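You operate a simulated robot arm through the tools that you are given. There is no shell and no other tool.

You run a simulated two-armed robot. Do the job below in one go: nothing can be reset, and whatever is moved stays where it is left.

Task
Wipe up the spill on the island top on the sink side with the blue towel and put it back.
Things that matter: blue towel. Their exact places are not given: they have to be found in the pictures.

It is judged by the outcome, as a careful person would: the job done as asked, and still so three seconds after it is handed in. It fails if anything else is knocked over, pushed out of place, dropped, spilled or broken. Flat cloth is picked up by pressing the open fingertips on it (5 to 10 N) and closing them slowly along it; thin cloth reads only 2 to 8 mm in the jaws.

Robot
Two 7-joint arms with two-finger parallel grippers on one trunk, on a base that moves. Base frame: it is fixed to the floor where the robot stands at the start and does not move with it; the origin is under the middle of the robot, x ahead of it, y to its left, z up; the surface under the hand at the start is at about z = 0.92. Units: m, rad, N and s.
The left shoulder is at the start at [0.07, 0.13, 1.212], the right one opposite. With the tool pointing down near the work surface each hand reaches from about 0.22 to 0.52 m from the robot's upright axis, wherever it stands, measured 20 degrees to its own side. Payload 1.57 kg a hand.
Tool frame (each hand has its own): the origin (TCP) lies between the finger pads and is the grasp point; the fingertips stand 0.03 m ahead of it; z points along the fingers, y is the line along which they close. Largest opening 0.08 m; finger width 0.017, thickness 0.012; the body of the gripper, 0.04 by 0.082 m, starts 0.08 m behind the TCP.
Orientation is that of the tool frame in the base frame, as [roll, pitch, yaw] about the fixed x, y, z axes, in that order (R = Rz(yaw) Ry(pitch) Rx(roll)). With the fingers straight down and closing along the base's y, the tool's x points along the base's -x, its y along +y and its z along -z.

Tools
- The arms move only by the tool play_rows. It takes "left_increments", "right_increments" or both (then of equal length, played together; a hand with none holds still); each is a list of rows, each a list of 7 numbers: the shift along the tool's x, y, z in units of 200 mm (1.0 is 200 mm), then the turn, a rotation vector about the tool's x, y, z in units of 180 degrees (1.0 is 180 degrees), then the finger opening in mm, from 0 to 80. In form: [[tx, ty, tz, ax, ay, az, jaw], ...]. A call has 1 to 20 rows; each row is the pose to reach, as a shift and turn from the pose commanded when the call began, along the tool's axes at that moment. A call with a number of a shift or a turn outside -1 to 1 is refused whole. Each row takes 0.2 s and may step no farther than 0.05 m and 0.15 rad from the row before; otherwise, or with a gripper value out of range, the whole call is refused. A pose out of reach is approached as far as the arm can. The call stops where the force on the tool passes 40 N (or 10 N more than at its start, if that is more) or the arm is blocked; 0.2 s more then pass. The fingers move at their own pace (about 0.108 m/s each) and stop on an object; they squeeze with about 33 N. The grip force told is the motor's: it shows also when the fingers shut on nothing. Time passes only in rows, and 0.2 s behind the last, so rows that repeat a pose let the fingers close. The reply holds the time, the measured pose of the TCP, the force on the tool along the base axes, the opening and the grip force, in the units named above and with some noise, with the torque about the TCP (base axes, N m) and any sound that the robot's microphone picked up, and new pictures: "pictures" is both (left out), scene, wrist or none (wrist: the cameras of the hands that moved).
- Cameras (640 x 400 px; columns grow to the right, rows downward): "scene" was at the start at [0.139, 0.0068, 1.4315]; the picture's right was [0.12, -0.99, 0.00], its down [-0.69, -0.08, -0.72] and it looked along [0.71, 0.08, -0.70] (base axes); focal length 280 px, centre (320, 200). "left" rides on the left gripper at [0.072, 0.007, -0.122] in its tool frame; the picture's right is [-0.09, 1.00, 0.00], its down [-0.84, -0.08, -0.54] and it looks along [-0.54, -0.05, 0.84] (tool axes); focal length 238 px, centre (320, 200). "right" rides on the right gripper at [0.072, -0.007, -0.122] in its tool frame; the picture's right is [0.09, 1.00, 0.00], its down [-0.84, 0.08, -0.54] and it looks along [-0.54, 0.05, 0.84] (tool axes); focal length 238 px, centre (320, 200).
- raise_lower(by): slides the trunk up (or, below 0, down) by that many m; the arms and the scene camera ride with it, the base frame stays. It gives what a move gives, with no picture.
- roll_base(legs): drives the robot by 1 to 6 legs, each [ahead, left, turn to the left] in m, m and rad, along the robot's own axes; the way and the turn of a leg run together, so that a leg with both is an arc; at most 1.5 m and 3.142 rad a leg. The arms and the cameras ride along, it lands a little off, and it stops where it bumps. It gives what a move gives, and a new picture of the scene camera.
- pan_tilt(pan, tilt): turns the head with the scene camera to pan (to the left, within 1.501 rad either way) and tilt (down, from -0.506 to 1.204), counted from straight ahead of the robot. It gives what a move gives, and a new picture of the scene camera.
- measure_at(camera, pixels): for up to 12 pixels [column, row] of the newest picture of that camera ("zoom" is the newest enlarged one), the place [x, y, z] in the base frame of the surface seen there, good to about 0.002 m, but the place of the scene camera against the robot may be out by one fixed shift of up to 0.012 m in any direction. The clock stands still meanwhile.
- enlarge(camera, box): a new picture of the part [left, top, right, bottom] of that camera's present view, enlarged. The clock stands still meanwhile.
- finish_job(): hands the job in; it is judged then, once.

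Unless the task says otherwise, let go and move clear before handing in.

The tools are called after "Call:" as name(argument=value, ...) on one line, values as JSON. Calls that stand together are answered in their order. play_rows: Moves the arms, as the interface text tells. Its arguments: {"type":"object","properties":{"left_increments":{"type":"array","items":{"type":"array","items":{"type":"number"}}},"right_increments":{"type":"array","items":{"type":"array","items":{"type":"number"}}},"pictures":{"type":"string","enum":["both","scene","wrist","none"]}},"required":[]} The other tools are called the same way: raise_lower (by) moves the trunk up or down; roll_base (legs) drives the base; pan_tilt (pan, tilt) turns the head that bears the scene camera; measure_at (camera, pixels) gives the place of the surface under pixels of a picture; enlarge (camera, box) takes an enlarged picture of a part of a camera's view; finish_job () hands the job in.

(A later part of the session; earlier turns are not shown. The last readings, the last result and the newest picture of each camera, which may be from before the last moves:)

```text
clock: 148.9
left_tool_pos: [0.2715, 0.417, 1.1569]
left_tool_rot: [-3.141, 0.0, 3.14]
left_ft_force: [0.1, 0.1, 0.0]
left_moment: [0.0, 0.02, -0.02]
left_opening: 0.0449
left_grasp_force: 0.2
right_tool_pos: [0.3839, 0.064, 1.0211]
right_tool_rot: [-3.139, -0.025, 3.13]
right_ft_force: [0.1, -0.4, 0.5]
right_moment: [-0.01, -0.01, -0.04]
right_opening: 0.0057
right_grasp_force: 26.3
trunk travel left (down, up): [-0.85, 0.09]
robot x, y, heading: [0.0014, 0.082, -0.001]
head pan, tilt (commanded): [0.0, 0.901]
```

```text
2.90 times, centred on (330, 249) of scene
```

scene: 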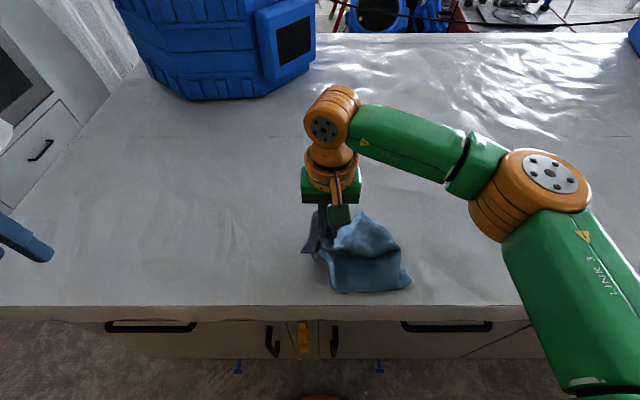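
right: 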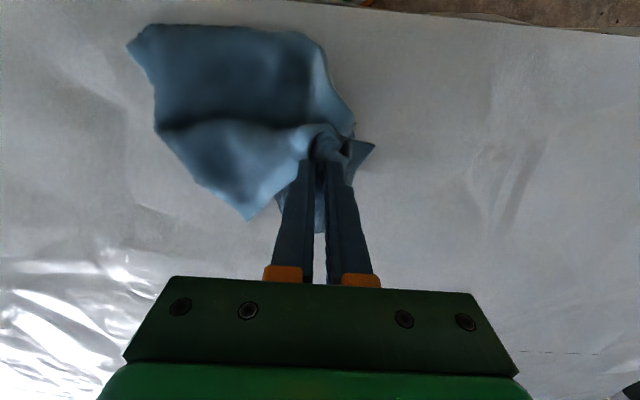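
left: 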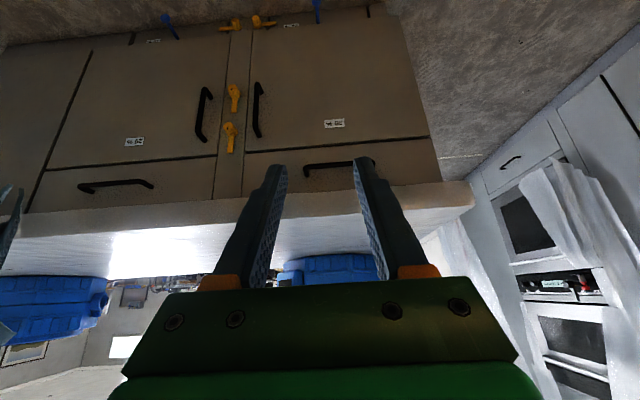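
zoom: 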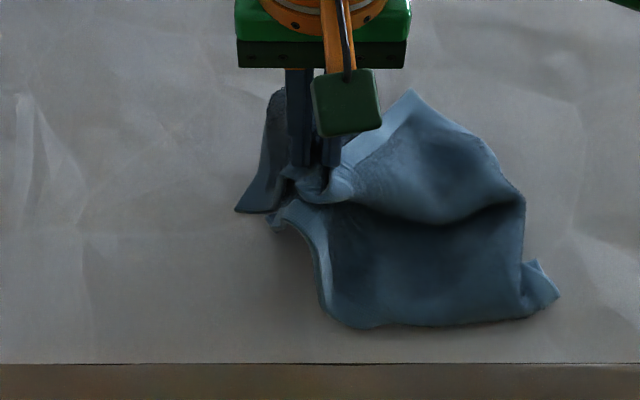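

The pinch has also caught the near layer (the near-left hem lifts with it at zoom (290, 210)), so pulling on would drag everything. I lay it back down, release, and instead I'll pull the exposed corners outward one by one.

Call:
play_rows(right_increments=[[0, 0, 0.1, 0, 0, 0, 0], [0, 0, 0.2, 0, 0, 0, 0], [0, 0, 0.27, 0, 0, 0, 0], [0, 0, 0.27, 0, 0, 0, 12], [0, 0, 0.25, 0, 0, 0, 30], [0, 0, 0.2, 0, 0, 0, 50], [0, 0, 0.05, 0, 0, 0, 50], [0, 0, -0.15, 0, 0, 0, 50], [0, -0.2, -0.3, 0, 0, 0, 40], [0, -0.4, -0.4, 0, 0, 0, 40], [0, -0.6, -0.4, 0, 0, 0, 40], [0, -0.8, -0.4, 0, 0, 0, 40]], pictures="both")

Call:
enlarge(camera="scene", box=[220, 180, 440, 318])

```text
clock: 151.5
left_tool_pos: [0.272, 0.4146, 1.1587]
left_tool_rot: [-3.141, 0.0, 3.141]
left_ft_force: [0.3, 0.5, 0.1]
left_moment: [0.03, 0.01, 0.01]
left_opening: 0.045
left_grasp_force: 0.1
right_tool_pos: [0.3859, -0.0966, 1.1]
right_tool_rot: [-3.141, -0.023, 3.133]
right_ft_force: [0.7, -1.5, 0.1]
right_moment: [-0.01, 0.01, 0.04]
right_opening: 0.0401
right_grasp_force: 0.1
trunk travel left (down, up): [-0.85, 0.09]
robot x, y, heading: [-0.0023, 0.0777, -0.002]
head pan, tilt (commanded): [0.0, 0.901]
```

scene: 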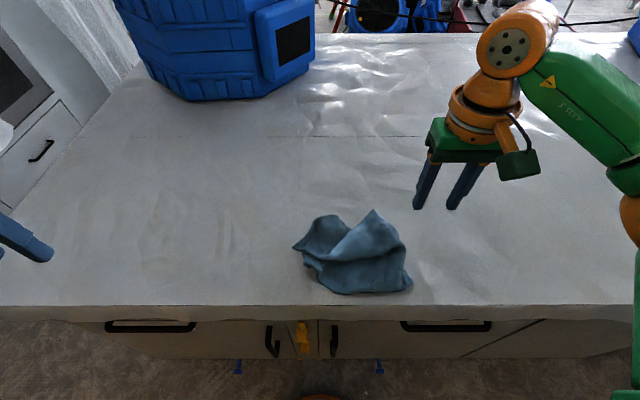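
right: 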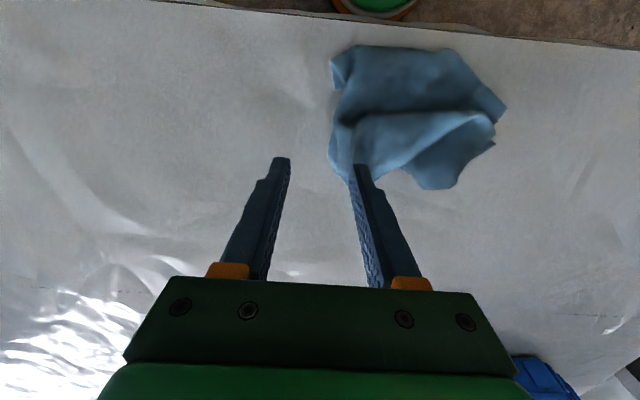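

```text
2.90 times, centred on (330, 249) of scene
```

zoom: 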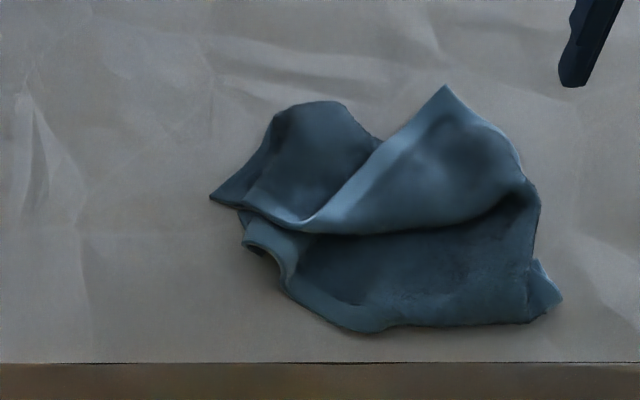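

The corners are exposed: far-right tip at zoom (445, 88), far-left at (212, 197), near-right at (560, 300). I measure around the far-right tip for a single-layer pinch.

Call:
measure_at(camera="zoom", pixels=[[445, 92], [440, 110], [420, 130], [470, 125], [445, 140], [420, 170], [216, 196], [240, 190], [270, 160], [555, 297], [530, 290], [250, 240]])

Call:
enlarge(camera="right", box=[300, 30, 540, 210])

```text
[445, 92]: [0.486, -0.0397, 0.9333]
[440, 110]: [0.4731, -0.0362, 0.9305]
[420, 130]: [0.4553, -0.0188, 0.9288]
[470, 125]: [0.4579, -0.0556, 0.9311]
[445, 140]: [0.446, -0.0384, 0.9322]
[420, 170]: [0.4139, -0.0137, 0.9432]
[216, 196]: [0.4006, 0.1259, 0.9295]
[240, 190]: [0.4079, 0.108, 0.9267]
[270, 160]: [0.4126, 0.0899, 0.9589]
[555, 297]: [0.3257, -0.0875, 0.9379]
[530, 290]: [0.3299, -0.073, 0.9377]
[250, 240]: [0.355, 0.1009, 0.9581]
```

```text
2.22 times, centred on (420, 120) of right
```

zoom: 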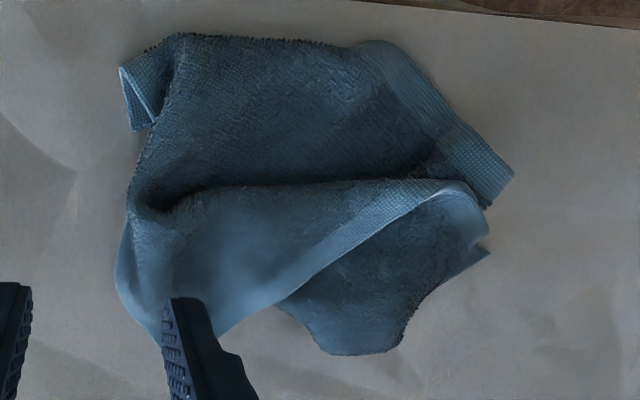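

The far-right flap is a single flat layer around (0.455, -0.037). I shift the base 6 cm right for reach, then go above that flap with a 26 mm opening.

Call:
roll_base(legs=[[0, -0.07, 0]])

```text
clock: 152.5
left_tool_pos: [0.2705, 0.3552, 1.1556]
left_tool_rot: [-3.132, -0.001, -3.14]
left_ft_force: [1.0, 0.7, -0.1]
left_moment: [-0.1, -0.01, 0.0]
left_opening: 0.0447
left_grasp_force: 0.1
right_tool_pos: [0.3847, -0.1569, 1.1027]
right_tool_rot: [-3.134, -0.026, 3.135]
right_ft_force: [0.4, 0.8, 0.9]
right_moment: [-0.05, 0.0, -0.03]
right_opening: 0.0397
right_grasp_force: 0.1
trunk travel left (down, up): [-0.85, 0.09]
robot x, y, heading: [0.0002, 0.0087, -0.006]
head pan, tilt (commanded): [0.0, 0.901]
```

scene: 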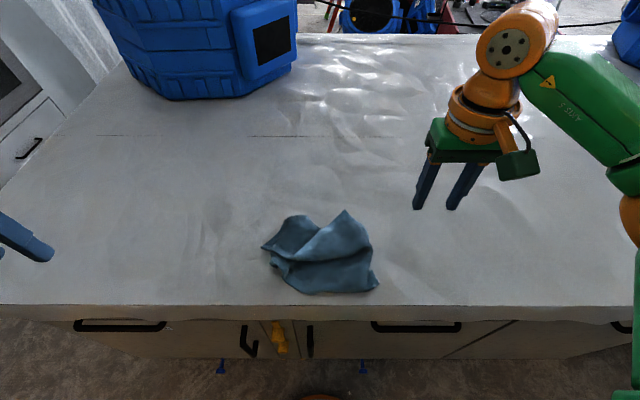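

I move the hand above the far-right flap.

Call:
play_rows(right_increments=[[-0.08, 0.15, 0.1, 0, 0, 0, 26], [-0.16, 0.3, 0.2, 0, 0, 0, 26], [-0.24, 0.45, 0.3, 0, 0, 0, 26], [-0.32, 0.6, 0.4, 0, 0, 0, 26], [-0.32, 0.635, 0.5, 0, 0, 0, 26], [-0.32, 0.635, 0.55, 0, 0, 0, 26], [-0.32, 0.635, 0.55, 0, 0, 0, 26]], pictures="both")

Call:
enlarge(camera="right", box=[180, 60, 500, 260])

Call:
measure_at(camera="zoom", pixels=[[280, 250], [260, 220], [300, 220], [240, 180], [320, 180], [280, 300], [200, 150], [360, 150]])

```text
clock: 154.1
left_tool_pos: [0.2722, 0.3486, 1.1571]
left_tool_rot: [-3.14, 0.001, -3.141]
left_ft_force: [0.8, -1.1, -0.1]
left_moment: [0.0, 0.0, -0.02]
left_opening: 0.045
left_grasp_force: 0.0
right_tool_pos: [0.4472, -0.0374, 0.9901]
right_tool_rot: [-3.139, -0.022, 3.132]
right_ft_force: [0.3, 0.5, 0.3]
right_moment: [0.01, -0.02, 0.0]
right_opening: 0.026
right_grasp_force: 0.1
trunk travel left (down, up): [-0.85, 0.09]
robot x, y, heading: [-0.0017, 0.0131, 0.001]
head pan, tilt (commanded): [0.0, 0.901]
```

scene: 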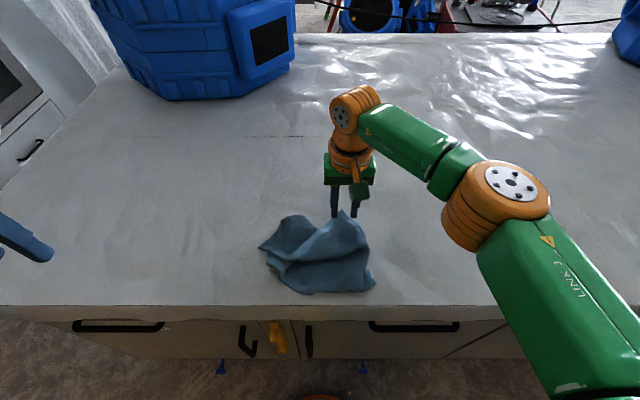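
right: 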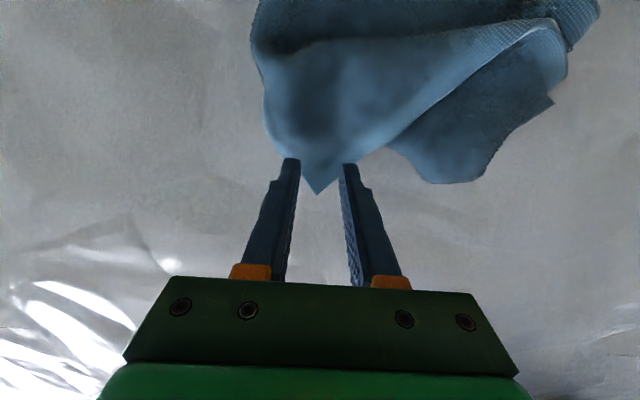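

```text
2.00 times, centred on (340, 160) of right
```

zoom: 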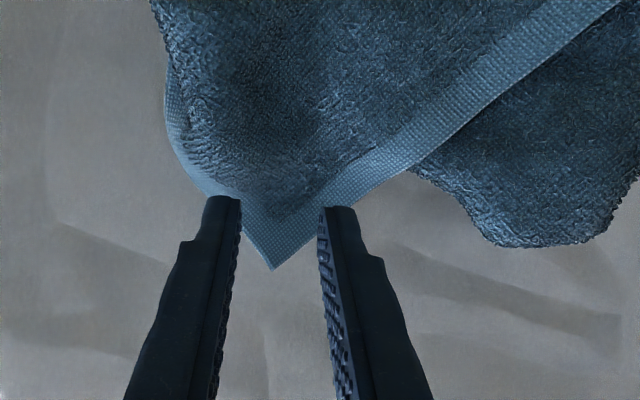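

```text
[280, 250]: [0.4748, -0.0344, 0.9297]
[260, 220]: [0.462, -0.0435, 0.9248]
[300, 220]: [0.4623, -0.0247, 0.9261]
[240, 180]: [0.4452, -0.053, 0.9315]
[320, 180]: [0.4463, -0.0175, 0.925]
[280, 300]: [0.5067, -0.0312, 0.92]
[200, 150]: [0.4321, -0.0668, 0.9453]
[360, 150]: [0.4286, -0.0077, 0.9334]
```

The corner flap lies between the fingertips as a single layer. I lower to press and pinch it.

Call:
play_rows(right_increments=[[0, 0, 0.06, 0, 0, 0, 26], [0, 0, 0.12, 0, 0, 0, 26], [0, 0, 0.16, 0, 0, 0, 26], [0, 0, 0.175, 0, 0, 0, 26], [0, 0, 0.18, 0, 0, 0, 26]], pictures="none")

```text
clock: 155.3
left_tool_pos: [0.271, 0.3467, 1.1574]
left_tool_rot: [-3.14, 0.003, -3.141]
left_ft_force: [0.2, 0.0, 0.3]
left_moment: [-0.01, 0.03, 0.0]
left_opening: 0.0448
left_grasp_force: 0.1
right_tool_pos: [0.4472, -0.0376, 0.9532]
right_tool_rot: [-3.14, -0.023, 3.134]
right_ft_force: [0.4, 0.4, 3.2]
right_moment: [-0.03, -0.01, 0.02]
right_opening: 0.0262
right_grasp_force: 0.0
trunk travel left (down, up): [-0.85, 0.09]
robot x, y, heading: [0.0048, 0.0115, 0.004]
head pan, tilt (commanded): [0.0, 0.901]
```

Call:
play_rows(right_increments=[[0, 0, 0.008, 0, 0, 0, 26], [0, 0, 0.008, 0, 0, 0, 22], [0, 0, 0.008, 0, 0, 0, 18], [0, 0, 0.008, 0, 0, 0, 14], [0, 0, 0.008, 0, 0, 0, 10], [0, 0, 0.008, 0, 0, 0, 6], [0, 0, 0.008, 0, 0, 0, 2], [0, 0, 0.008, 0, 0, 0, 0], [0, 0, 0.008, 0, 0, 0, 0]], pictures="wrist")

```text
clock: 157.3
left_tool_pos: [0.2697, 0.348, 1.1579]
left_tool_rot: [-3.14, 0.005, 3.141]
left_ft_force: [-1.5, 0.3, 0.0]
left_moment: [-0.02, 0.01, 0.01]
left_opening: 0.045
left_grasp_force: 0.1
right_tool_pos: [0.4442, -0.0376, 0.9529]
right_tool_rot: [-3.139, -0.02, 3.132]
right_ft_force: [0.0, -0.2, 12.3]
right_moment: [0.07, 0.0, 0.0]
right_opening: 0.0029
right_grasp_force: 24.0
trunk travel left (down, up): [-0.85, 0.09]
robot x, y, heading: [-0.0024, 0.0112, 0.003]
head pan, tilt (commanded): [0.0, 0.901]
```

right: 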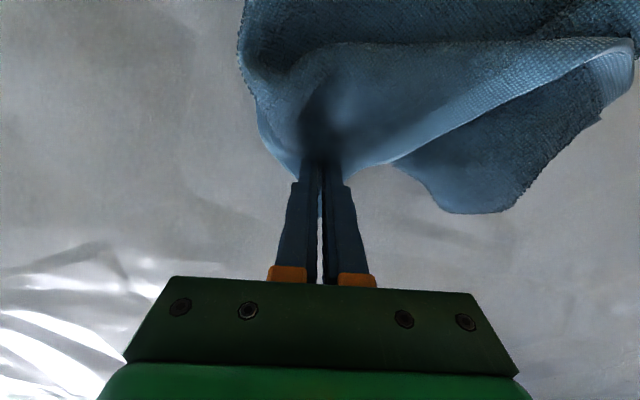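

The jaws read 2.9 mm, so the corner seems caught. I lift it 1.5 cm and pull it outward to about (0.50, -0.14).

Call:
play_rows(right_increments=[[0, 0, -0.08, 0, 0, 0, 0], [-0.05, -0.07, -0.1, 0, 0, 0, 0], [-0.1, -0.16, -0.1, 0, 0, 0, 0], [-0.15, -0.26, -0.1, 0, 0, 0, 0], [-0.2, -0.36, -0.1, 0, 0, 0, 0], [-0.25, -0.46, -0.1, 0, 0, 0, 0], [-0.28, -0.52, -0.08, 0, 0, 0, 0], [-0.28, -0.52, -0.04, 0, 0, 0, 0]], pictures="both")

Call:
enlarge(camera="scene", box=[220, 180, 440, 318])

```text
clock: 159.1
left_tool_pos: [0.2716, 0.3464, 1.1578]
left_tool_rot: [-3.14, -0.001, 3.142]
left_ft_force: [-0.2, 0.1, -0.1]
left_moment: [0.02, 0.02, 0.06]
left_opening: 0.0451
left_grasp_force: 0.1
right_tool_pos: [0.4826, -0.1393, 0.9663]
right_tool_rot: [-3.141, -0.023, 3.134]
right_ft_force: [-0.1, -0.2, 0.5]
right_moment: [0.04, 0.01, -0.02]
right_opening: 0.0028
right_grasp_force: 23.7
right hand out of reach, approached as far as the arm can: row 5, 6, 7, 8
trunk travel left (down, up): [-0.85, 0.09]
robot x, y, heading: [-0.0016, 0.0108, -0.001]
head pan, tilt (commanded): [0.0, 0.901]
```

scene: 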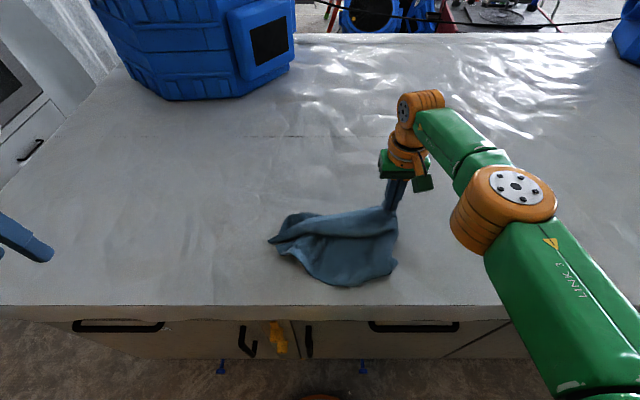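
right: 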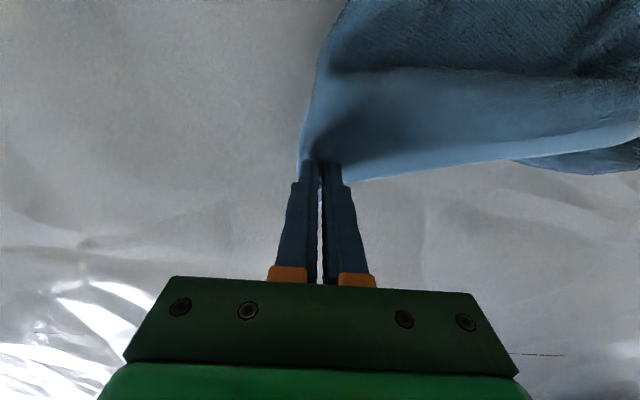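

```text
2.90 times, centred on (330, 249) of scene
```

zoom: 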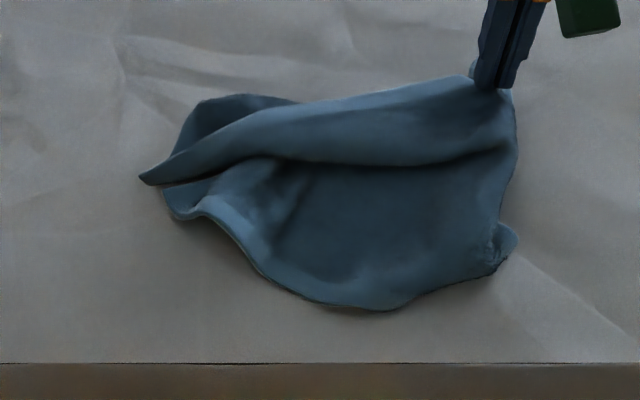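

It unfolded well: the far hem now runs from the far-left tip (140, 178) to the hand at the far-right corner. I set this corner down, release, and check.

Call:
play_rows(right_increments=[[0, 0, 0.03, 0, 0, 0, 0], [0, 0, 0.05, 0, 0, 0, 0], [0, 0, 0.05, 0, 0, 0, 10], [0, 0, 0.05, 0, 0, 0, 20], [0, 0, 0.03, 0, 0, 0, 26], [0, 0, -0.1, 0, 0, 0, 26], [0, 0, -0.3, 0, 0, 0, 26], [0.02, -0.15, -0.45, 0, 0, 0, 26], [0.04, -0.3, -0.55, 0, 0, 0, 26], [0.06, -0.4, -0.6, 0, 0, 0, 26]], pictures="both")

Call:
enlarge(camera="scene", box=[240, 180, 440, 305])

```text
clock: 161.3
left_tool_pos: [0.2726, 0.3479, 1.1572]
left_tool_rot: [-3.14, 0.003, -3.141]
left_ft_force: [-0.5, 0.1, 0.0]
left_moment: [0.0, 0.03, -0.02]
left_opening: 0.045
left_grasp_force: 0.1
right_tool_pos: [0.4726, -0.2186, 1.0858]
right_tool_rot: [-3.139, -0.024, 3.133]
right_ft_force: [0.9, -0.3, -0.4]
right_moment: [-0.02, 0.02, -0.04]
right_opening: 0.026
right_grasp_force: 0.0
trunk travel left (down, up): [-0.85, 0.09]
robot x, y, heading: [-0.0061, 0.0102, -0.003]
head pan, tilt (commanded): [0.0, 0.901]
```

scene: 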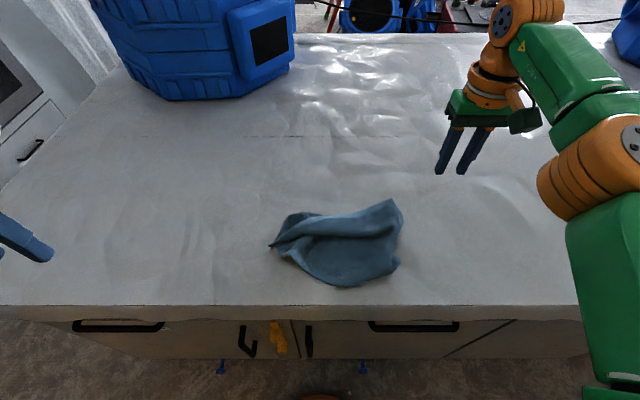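
right: 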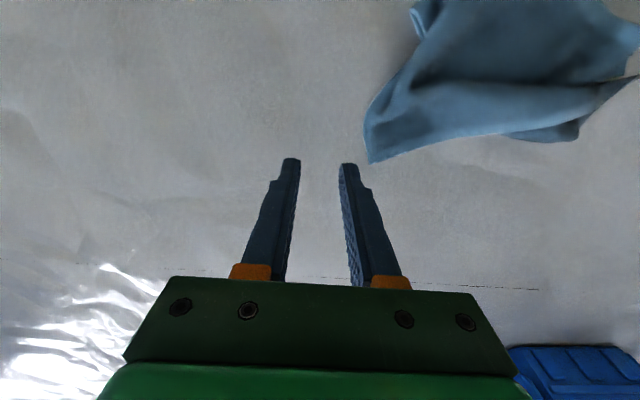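

```text
3.20 times, centred on (340, 242) of scene
```

zoom: 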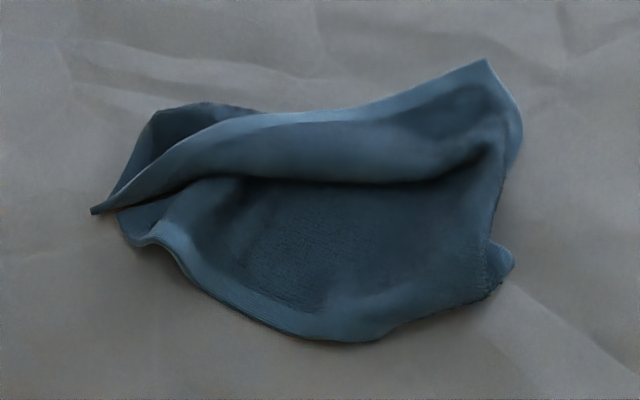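

Next is the far-left corner, the tip at zoom (92, 210). I measure it and drive left so the right hand can reach it.

Call:
measure_at(camera="zoom", pixels=[[95, 209], [120, 195], [150, 175], [170, 125], [210, 108], [488, 66], [515, 255], [495, 285], [135, 240], [370, 335], [300, 120], [200, 150]])

Call:
roll_base(legs=[[0, 0.22, 0]])

Call:
enlarge(camera="right", box=[160, 0, 640, 300])

```text
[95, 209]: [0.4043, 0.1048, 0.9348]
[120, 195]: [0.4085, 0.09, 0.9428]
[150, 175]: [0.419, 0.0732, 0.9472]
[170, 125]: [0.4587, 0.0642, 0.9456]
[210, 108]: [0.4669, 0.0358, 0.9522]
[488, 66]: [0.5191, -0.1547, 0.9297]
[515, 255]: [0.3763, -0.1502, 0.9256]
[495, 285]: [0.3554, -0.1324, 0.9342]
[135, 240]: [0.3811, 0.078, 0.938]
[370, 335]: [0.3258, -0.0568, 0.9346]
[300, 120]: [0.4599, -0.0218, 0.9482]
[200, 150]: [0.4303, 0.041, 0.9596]
```

```text
clock: 163.0
left_tool_pos: [0.2717, 0.5629, 1.1589]
left_tool_rot: [3.14, -0.002, 3.139]
left_ft_force: [0.4, 0.4, -0.5]
left_moment: [0.03, -0.03, 0.01]
left_opening: 0.045
left_grasp_force: 0.0
right_tool_pos: [0.4729, -0.0048, 1.0858]
right_tool_rot: [3.141, -0.022, 3.131]
right_ft_force: [-0.4, -0.3, -0.9]
right_moment: [0.01, 0.04, 0.0]
right_opening: 0.0264
right_grasp_force: 0.0
trunk travel left (down, up): [-0.85, 0.09]
robot x, y, heading: [-0.0007, 0.2277, 0.001]
head pan, tilt (commanded): [0.0, 0.901]
```

scene: 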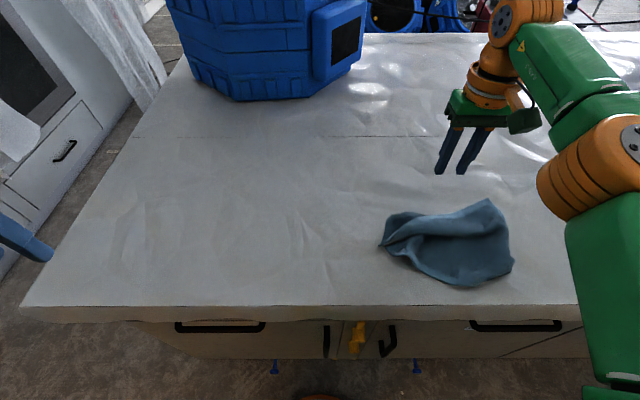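

```text
1.33 times, centred on (400, 150) of right
```

zoom: 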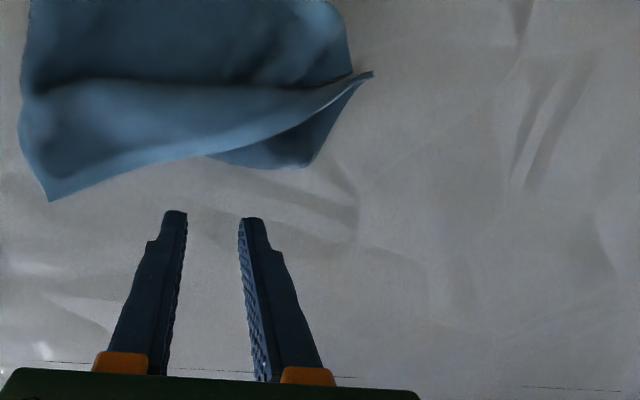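

The far-left tip points left, so I turn the hand 90° so the fingers close along x and can take the tip from both sides, moving above (0.407, 0.095).

Call:
play_rows(right_increments=[[0.03, 0.045, 0.0, 0, 0, 0.0455, 36], [0.06, 0.09, 0.0, 0, 0, 0.091, 36], [0.09, 0.135, 0.05, 0, 0, 0.1365, 36], [0.12, 0.18, 0.1, 0, 0, 0.182, 36], [0.15, 0.225, 0.15, 0, 0, 0.2275, 36], [0.18, 0.27, 0.2, 0, 0, 0.273, 36], [0.21, 0.315, 0.25, 0, 0, 0.3185, 36], [0.24, 0.36, 0.3, 0, 0, 0.364, 36], [0.27, 0.405, 0.35, 0, 0, 0.4095, 36], [0.3, 0.45, 0.4, 0, 0, 0.455, 36], [0.33, 0.5, 0.4, 0, 0, 0.5, 36], [0.33, 0.5, 0.4, 0, 0, 0.5, 36]], pictures="both")

```text
clock: 165.6
left_tool_pos: [0.2727, 0.5671, 1.1572]
left_tool_rot: [-3.141, 0.002, 3.139]
left_ft_force: [-0.5, 0.1, -0.5]
left_moment: [-0.01, 0.0, 0.02]
left_opening: 0.0448
left_grasp_force: 0.0
right_tool_pos: [0.4068, 0.1004, 1.008]
right_tool_rot: [-3.117, 0.003, 1.558]
right_ft_force: [-0.4, 0.2, -0.3]
right_moment: [0.02, 0.03, 0.01]
right_opening: 0.0361
right_grasp_force: 0.1
trunk travel left (down, up): [-0.85, 0.09]
robot x, y, heading: [-0.0016, 0.2316, -0.006]
head pan, tilt (commanded): [0.0, 0.901]
```

scene: 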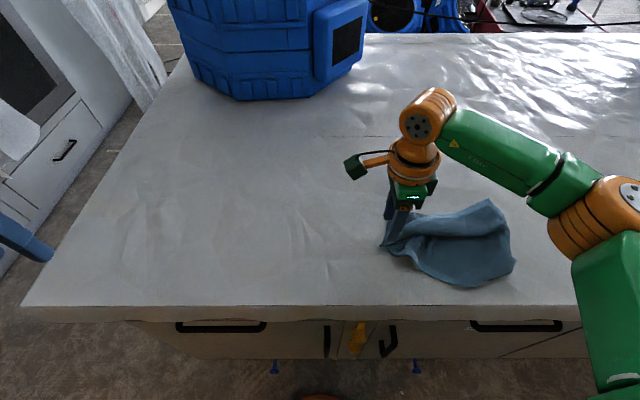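
right: 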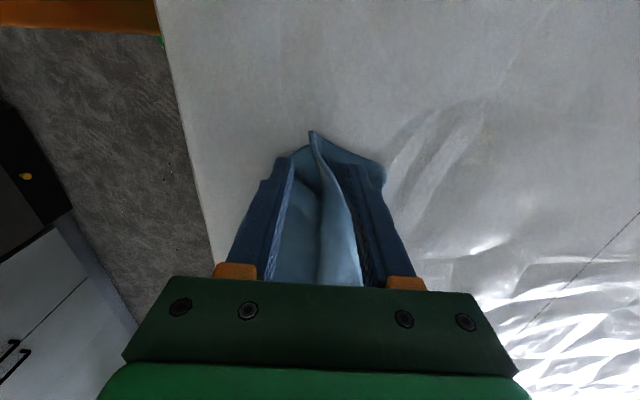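

The flap tip sits between the fingers (wrist pixel (312, 132)). I zoom in to see which layers are between them.

Call:
enlarge(camera="right", box=[220, 90, 430, 290])

Call:
measure_at(camera="zoom", pixels=[[292, 90], [300, 130], [330, 130], [260, 130], [270, 180], [330, 200], [360, 110], [410, 150], [240, 110], [300, 300], [350, 280]])

```text
2.00 times, centred on (325, 190) of right
```

zoom: 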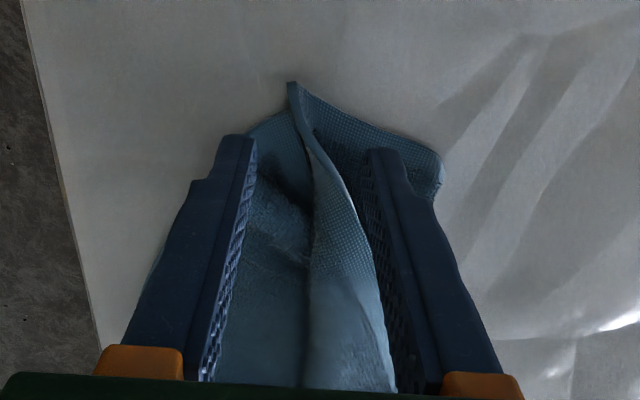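

```text
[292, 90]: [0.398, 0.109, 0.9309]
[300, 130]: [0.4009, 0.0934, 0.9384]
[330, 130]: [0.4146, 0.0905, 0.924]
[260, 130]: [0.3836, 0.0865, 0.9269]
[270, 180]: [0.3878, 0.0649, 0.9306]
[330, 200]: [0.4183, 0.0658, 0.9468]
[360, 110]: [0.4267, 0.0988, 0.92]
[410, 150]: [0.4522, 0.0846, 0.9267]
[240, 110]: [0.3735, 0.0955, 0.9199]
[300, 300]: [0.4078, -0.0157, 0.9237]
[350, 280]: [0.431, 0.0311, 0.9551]
```

The tip is free beyond y≈0.095, so I lower the straddling fingers at (0.401, 0.103) to just above the top and close them on the tip alone.

Call:
play_rows(right_increments=[[0.015, -0.025, 0.08, 0, 0, 0, 36], [0.015, -0.025, 0.16, 0, 0, 0, 36], [0.015, -0.025, 0.22, 0, 0, 0, 36], [0.015, -0.025, 0.26, 0, 0, 0, 36], [0.015, -0.025, 0.27, 0, 0, 0, 36], [0.015, -0.025, 0.27, 0, 0, 0, 30], [0.015, -0.025, 0.27, 0, 0, 0, 24], [0.015, -0.025, 0.27, 0, 0, 0, 18], [0.015, -0.025, 0.27, 0, 0, 0, 12], [0.015, -0.025, 0.27, 0, 0, 0, 6], [0.015, -0.025, 0.27, 0, 0, 0, 0], [0.015, -0.025, 0.27, 0, 0, 0, 0], [0.015, -0.025, 0.27, 0, 0, 0, 0]], pictures="both")

Call:
enlarge(camera="right", box=[220, 90, 430, 290])

```text
clock: 168.4
left_tool_pos: [0.2709, 0.5665, 1.1573]
left_tool_rot: [-3.141, 0.002, 3.141]
left_ft_force: [0.2, -0.1, -0.1]
left_moment: [-0.02, 0.03, 0.01]
left_opening: 0.0449
left_grasp_force: 0.1
right_tool_pos: [0.4001, 0.1041, 0.9534]
right_tool_rot: [-3.119, 0.002, 1.562]
right_ft_force: [0.3, 0.0, 1.7]
right_moment: [0.01, -0.02, 0.01]
right_opening: 0.0033
right_grasp_force: 24.4
trunk travel left (down, up): [-0.85, 0.09]
robot x, y, heading: [-0.0002, 0.229, 0.004]
head pan, tilt (commanded): [0.0, 0.901]
```

scene: 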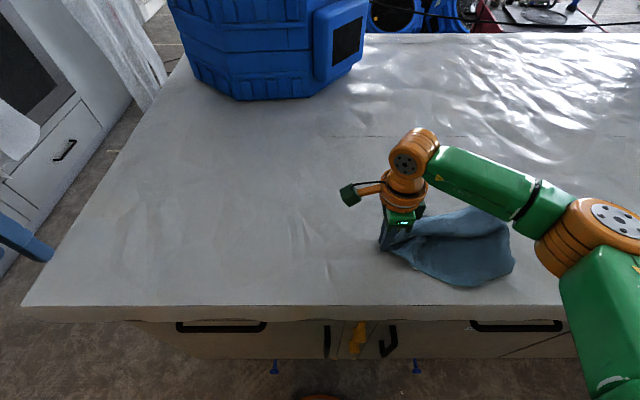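
right: 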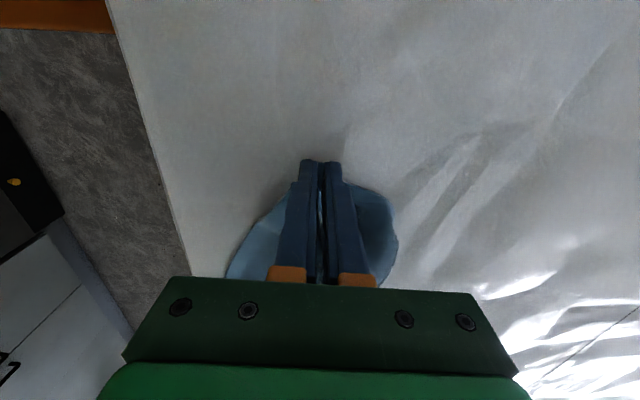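

```text
2.00 times, centred on (325, 190) of right
```

zoom: 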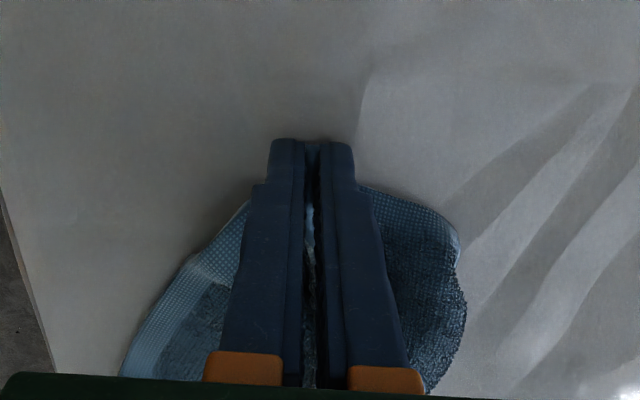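

About 3.3 mm is held — just the tip. I lift it 4 cm, carry it away from me over the fold to (0.50, 0.13) and lay it down.

Call:
play_rows(right_increments=[[0, 0, -0.1, 0, 0, 0, 0], [0, 0, -0.2, 0, 0, 0, 0], [0.03, 0.1, -0.22, 0, 0, 0, 0], [0.06, 0.2, -0.22, 0, 0, 0, 0], [0.09, 0.3, -0.2, 0, 0, 0, 0], [0.12, 0.4, -0.15, 0, 0, 0, 0], [0.14, 0.48, -0.1, 0, 0, 0, 0], [0.14, 0.5, -0.04, 0, 0, 0, 0]], pictures="both")

Call:
enlarge(camera="scene", box=[340, 170, 560, 308])

```text
clock: 170.2
left_tool_pos: [0.2719, 0.5656, 1.1582]
left_tool_rot: [3.14, 0.003, 3.14]
left_ft_force: [-0.1, 0.7, 0.1]
left_moment: [0.01, -0.04, 0.03]
left_opening: 0.0452
left_grasp_force: 0.0
right_tool_pos: [0.4774, 0.1218, 0.9697]
right_tool_rot: [-3.119, 0.002, 1.561]
right_ft_force: [-0.4, -0.7, -0.6]
right_moment: [0.02, -0.01, 0.0]
right_opening: 0.0029
right_grasp_force: 24.0
right hand out of reach, approached as far as the arm can: row 6, 7, 8
trunk travel left (down, up): [-0.85, 0.09]
robot x, y, heading: [-0.0027, 0.2296, 0.003]
head pan, tilt (commanded): [0.0, 0.901]
```

scene: 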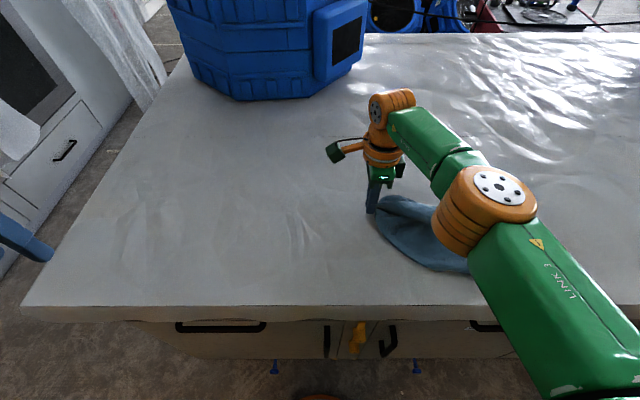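
right: 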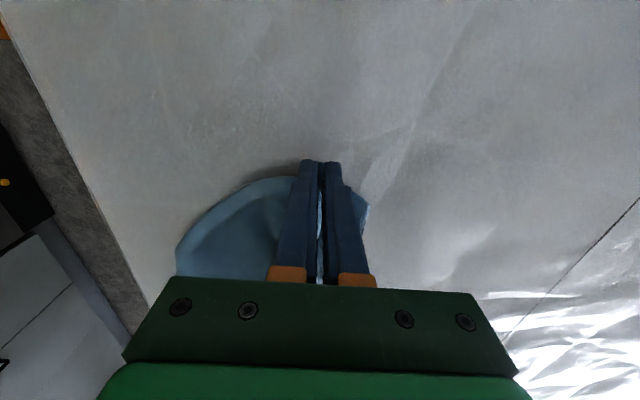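

```text
2.90 times, centred on (450, 239) of scene
```

zoom: 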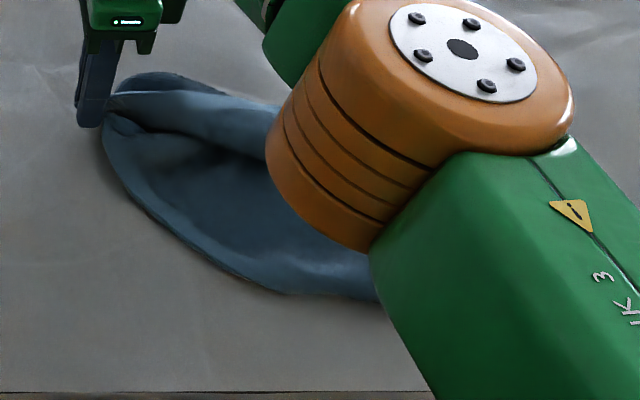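

The far hem is now stretched between its corners (about 0.29 m), with only a small lobe bulging behind it. I set the corner down and release, then look again.

Call:
play_rows(right_increments=[[0, 0, 0.04, 0, 0, 0, 0], [0, 0, 0.07, 0, 0, 0, 0], [0, 0, 0.07, 0, 0, 0, 10], [0, 0, 0.06, 0, 0, 0, 20], [0, 0, 0.04, 0, 0, 0, 30], [0, 0, -0.1, 0, 0, 0, 36], [0, 0, -0.3, 0, 0, 0, 36], [0, 0, -0.5, 0, 0, 0, 36]], pictures="none")

Call:
roll_base(legs=[[0, -0.1, 0]])

Call:
enlarge(camera="scene", box=[260, 170, 480, 308])

```text
clock: 172.0
left_tool_pos: [0.2715, 0.5667, 1.1577]
left_tool_rot: [-3.141, 0.002, 3.14]
left_ft_force: [0.2, 0.3, -0.4]
left_moment: [0.02, 0.0, 0.01]
left_opening: 0.045
left_grasp_force: 0.0
right_tool_pos: [0.4739, 0.1233, 1.0725]
right_tool_rot: [-3.119, 0.003, 1.559]
right_ft_force: [0.5, 0.0, 0.6]
right_moment: [0.0, 0.01, -0.03]
right_opening: 0.036
right_grasp_force: 0.1
right hand out of reach, approached as far as the arm can: row 8
trunk travel left (down, up): [-0.85, 0.09]
robot x, y, heading: [0.0036, 0.2265, 0.001]
head pan, tilt (commanded): [0.0, 0.901]
```

```text
clock: 173.2
left_tool_pos: [0.2717, 0.4714, 1.1561]
left_tool_rot: [-3.137, 0.001, -3.14]
left_ft_force: [-0.2, 1.0, 0.0]
left_moment: [0.0, -0.02, -0.02]
left_opening: 0.0449
left_grasp_force: 0.1
right_tool_pos: [0.4733, 0.0269, 1.0715]
right_tool_rot: [-3.118, 0.007, 1.56]
right_ft_force: [0.5, 0.7, 0.8]
right_moment: [-0.03, -0.02, -0.02]
right_opening: 0.0362
right_grasp_force: 0.1
trunk travel left (down, up): [-0.85, 0.09]
robot x, y, heading: [-0.0081, 0.1309, -0.005]
head pan, tilt (commanded): [0.0, 0.901]
```

scene: 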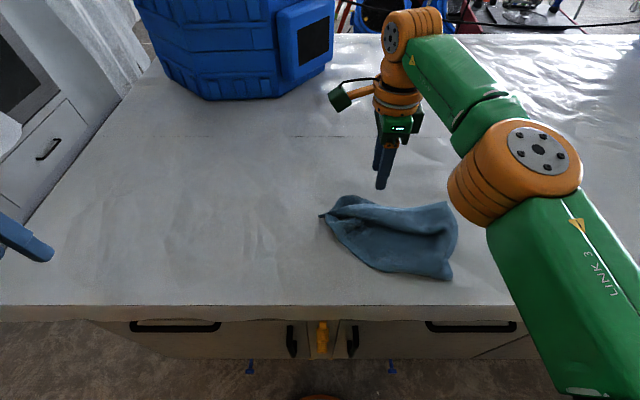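

```text
2.90 times, centred on (370, 239) of scene
```

zoom: 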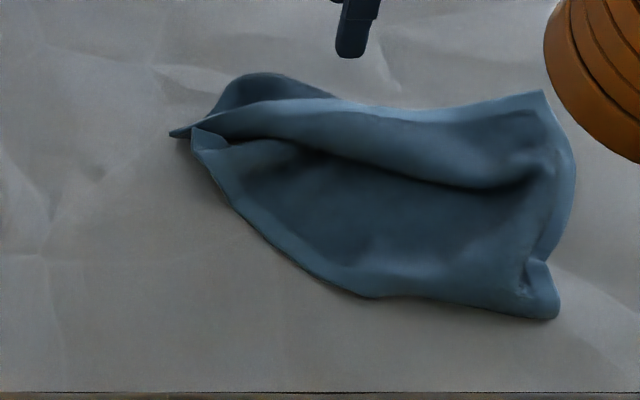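

Nearly flat now: only the left edge is still doubled, with the near-left corner at zoom (195, 140) lying beside the far-left one (172, 132). I measure and get a closer wrist view of that corner.

Call:
measure_at(camera="zoom", pixels=[[175, 132], [197, 137], [215, 145], [225, 165], [240, 205], [260, 235], [310, 270], [370, 295], [555, 312], [543, 95], [270, 80], [420, 230]])

Call:
enlarge(camera="right", box=[100, 60, 500, 310])

```text
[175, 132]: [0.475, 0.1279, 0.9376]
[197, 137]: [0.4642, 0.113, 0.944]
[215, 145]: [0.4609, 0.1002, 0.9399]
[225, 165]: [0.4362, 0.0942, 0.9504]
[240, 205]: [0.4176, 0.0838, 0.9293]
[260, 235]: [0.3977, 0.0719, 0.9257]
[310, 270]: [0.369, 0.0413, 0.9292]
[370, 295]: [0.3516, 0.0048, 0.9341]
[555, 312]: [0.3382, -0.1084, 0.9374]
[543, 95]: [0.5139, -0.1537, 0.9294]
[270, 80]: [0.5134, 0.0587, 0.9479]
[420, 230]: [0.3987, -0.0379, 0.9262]
```

```text
1.60 times, centred on (300, 185) of right
```

zoom: 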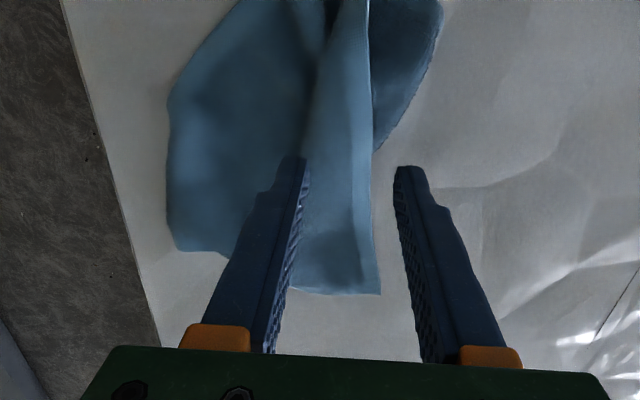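

I'll pinch the single layer near the near hem at about (0.425, 0.075) and draw it toward me. First I move above it.

Call:
play_rows(right_increments=[[0.06, -0.06, 0.1, 0, 0, 0, 28], [0.12, -0.12, 0.2, 0, 0, 0, 28], [0.18, -0.18, 0.3, 0, 0, 0, 28], [0.25, -0.24, 0.4, 0, 0, 0, 28], [0.25, -0.24, 0.46, 0, 0, 0, 28], [0.25, -0.24, 0.46, 0, 0, 0, 28]], pictures="wrist")

Call:
enlarge(camera="right", box=[160, 60, 480, 260])

Call:
measure_at(camera="zoom", pixels=[[320, 60], [320, 120], [320, 180], [250, 120], [250, 180], [400, 120], [200, 150], [290, 40], [350, 40]])

```text
clock: 174.6
left_tool_pos: [0.271, 0.4664, 1.1578]
left_tool_rot: [-3.14, 0.0, 3.141]
left_ft_force: [-0.5, -0.7, 0.5]
left_moment: [0.01, 0.01, 0.07]
left_opening: 0.0451
left_grasp_force: 0.0
right_tool_pos: [0.424, 0.0726, 0.9784]
right_tool_rot: [-3.118, 0.002, 1.562]
right_ft_force: [0.0, 0.4, 0.0]
right_moment: [0.0, 0.02, -0.03]
right_opening: 0.0281
right_grasp_force: 0.2
trunk travel left (down, up): [-0.85, 0.09]
robot x, y, heading: [-0.0001, 0.1332, -0.002]
head pan, tilt (commanded): [0.0, 0.901]
```

right: 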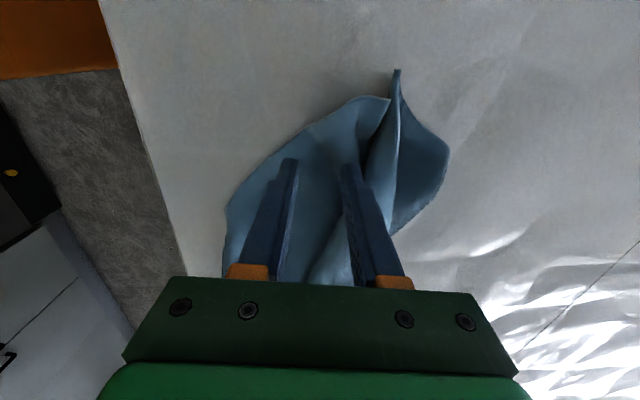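

```text
2.00 times, centred on (320, 160) of right
```

zoom: 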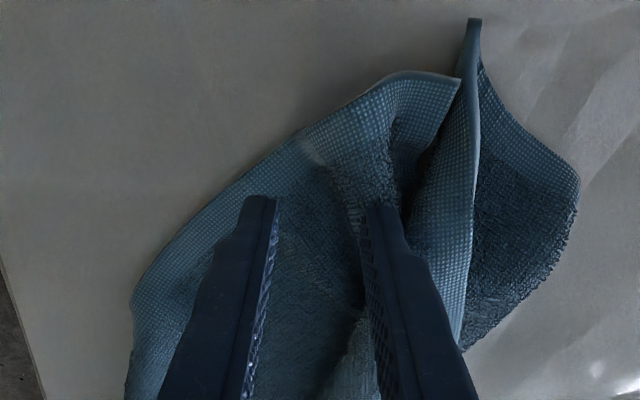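

```text
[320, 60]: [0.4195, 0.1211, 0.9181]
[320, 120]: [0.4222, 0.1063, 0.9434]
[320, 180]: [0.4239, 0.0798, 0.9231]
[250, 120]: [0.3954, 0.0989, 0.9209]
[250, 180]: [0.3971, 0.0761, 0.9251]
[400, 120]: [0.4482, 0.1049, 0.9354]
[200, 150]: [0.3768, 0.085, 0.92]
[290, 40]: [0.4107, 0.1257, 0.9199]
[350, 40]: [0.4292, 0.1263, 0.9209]
```

Between the fingers lies a single flat layer (z≈0.923). I lower to press and pinch it.

Call:
play_rows(right_increments=[[0, 0, 0.06, 0, 0, 0, 28], [0, 0, 0.11, 0, 0, 0, 28], [0, 0, 0.13, 0, 0, 0, 28], [0, 0, 0.138, 0, 0, 0, 28]], pictures="none")

```text
clock: 175.6
left_tool_pos: [0.2678, 0.4657, 1.1591]
left_tool_rot: [-3.139, 0.005, 3.14]
left_ft_force: [-0.8, -0.2, -0.2]
left_moment: [-0.03, 0.01, -0.02]
left_opening: 0.045
left_grasp_force: 0.1
right_tool_pos: [0.4196, 0.0732, 0.9549]
right_tool_rot: [-3.127, 0.001, 1.561]
right_ft_force: [1.2, -1.0, 18.0]
right_moment: [-0.04, -0.39, -0.03]
right_opening: 0.0276
right_grasp_force: 0.0
trunk travel left (down, up): [-0.85, 0.09]
robot x, y, heading: [0.0023, 0.1269, -0.005]
head pan, tilt (commanded): [0.0, 0.901]
```

18 N is too much; I ease 3 mm and close slowly.

Call:
play_rows(right_increments=[[0, 0, -0.014, 0, 0, 0, 28], [0, 0, -0.014, 0, 0, 0, 24], [0, 0, -0.014, 0, 0, 0, 20], [0, 0, -0.014, 0, 0, 0, 16], [0, 0, -0.014, 0, 0, 0, 12], [0, 0, -0.014, 0, 0, 0, 8], [0, 0, -0.014, 0, 0, 0, 4], [0, 0, -0.014, 0, 0, 0, 0], [0, 0, -0.014, 0, 0, 0, 0], [0, 0, -0.014, 0, 0, 0, 0]], pictures="wrist")

```text
clock: 177.8
left_tool_pos: [0.2714, 0.466, 1.1581]
left_tool_rot: [-3.141, 0.002, -3.141]
left_ft_force: [0.5, 0.2, 0.2]
left_moment: [0.01, 0.01, 0.01]
left_opening: 0.045
left_grasp_force: 0.1
right_tool_pos: [0.4227, 0.0731, 0.9561]
right_tool_rot: [-3.121, 0.001, 1.56]
right_ft_force: [1.3, -0.6, 5.8]
right_moment: [0.03, -0.07, -0.03]
right_opening: 0.0042
right_grasp_force: 24.7
trunk travel left (down, up): [-0.85, 0.09]
robot x, y, heading: [-0.0015, 0.1281, 0.003]
head pan, tilt (commanded): [0.0, 0.901]
```

right: 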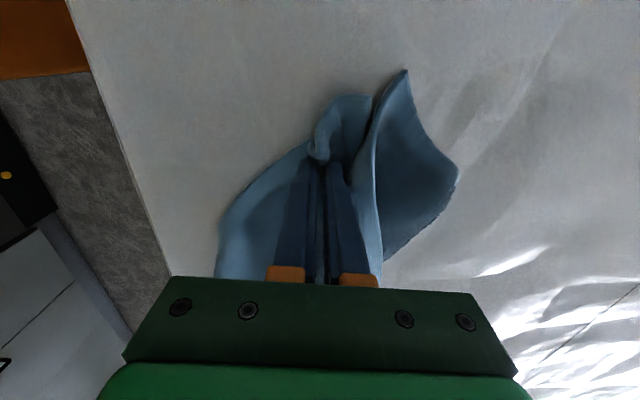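

Held (4.2 mm). I raise 6 mm and draw it 11 cm toward me.

Call:
play_rows(right_increments=[[0, 0, -0.03, 0, 0, 0, 0], [0.01, -0.08, -0.03, 0, 0, 0, 0], [0.02, -0.16, -0.03, 0, 0, 0, 0], [0.03, -0.24, -0.03, 0, 0, 0, 0], [0.04, -0.32, -0.03, 0, 0, 0, 0], [0.05, -0.4, -0.03, 0, 0, 0, 0], [0.05, -0.48, -0.03, 0, 0, 0, 0], [0.05, -0.54, -0.02, 0, 0, 0, 0], [0.05, -0.54, -0.01, 0, 0, 0, 0]], pictures="both")

Call:
enlarge(camera="scene", box=[260, 170, 480, 308])

```text
clock: 179.8
left_tool_pos: [0.2724, 0.4653, 1.1572]
left_tool_rot: [-3.14, 0.002, -3.141]
left_ft_force: [-0.3, 0.9, 1.7]
left_moment: [0.01, -0.01, 0.0]
left_opening: 0.045
left_grasp_force: 0.0
right_tool_pos: [0.315, 0.0849, 0.9599]
right_tool_rot: [-3.119, 0.0, 1.561]
right_ft_force: [0.6, 0.4, 0.8]
right_moment: [-0.01, -0.01, -0.01]
right_opening: 0.0044
right_grasp_force: 24.9
trunk travel left (down, up): [-0.85, 0.09]
robot x, y, heading: [-0.0056, 0.1311, -0.001]
head pan, tilt (commanded): [0.0, 0.901]
```

scene: 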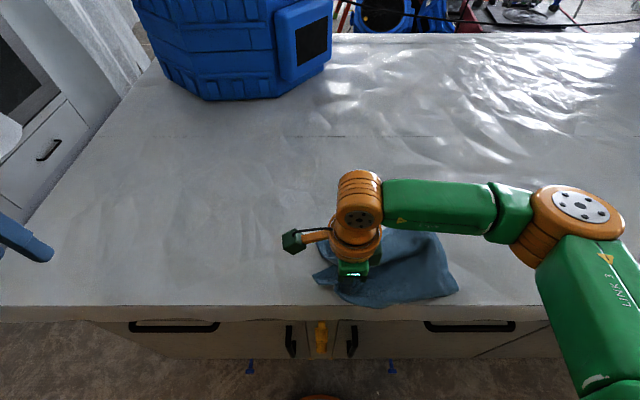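
right: 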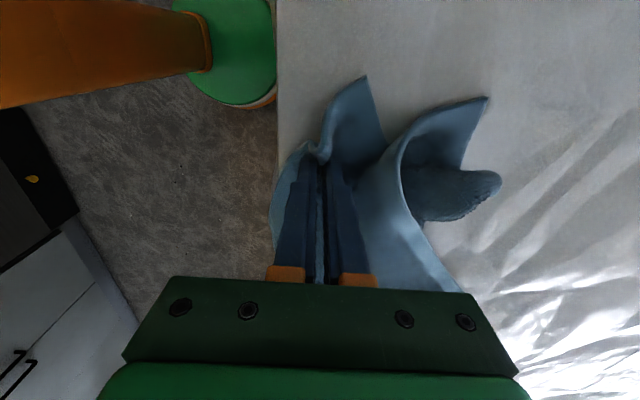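

```text
2.90 times, centred on (370, 239) of scene
```

zoom: 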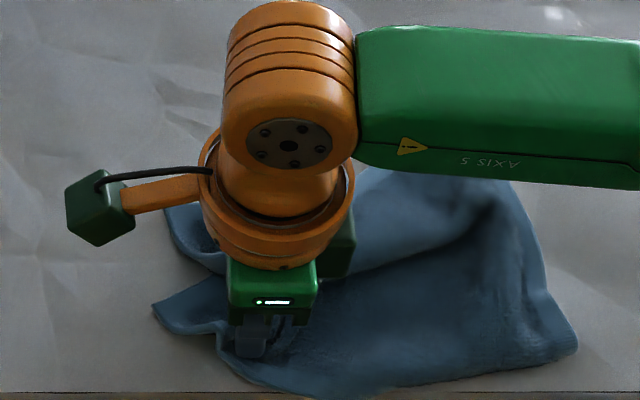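

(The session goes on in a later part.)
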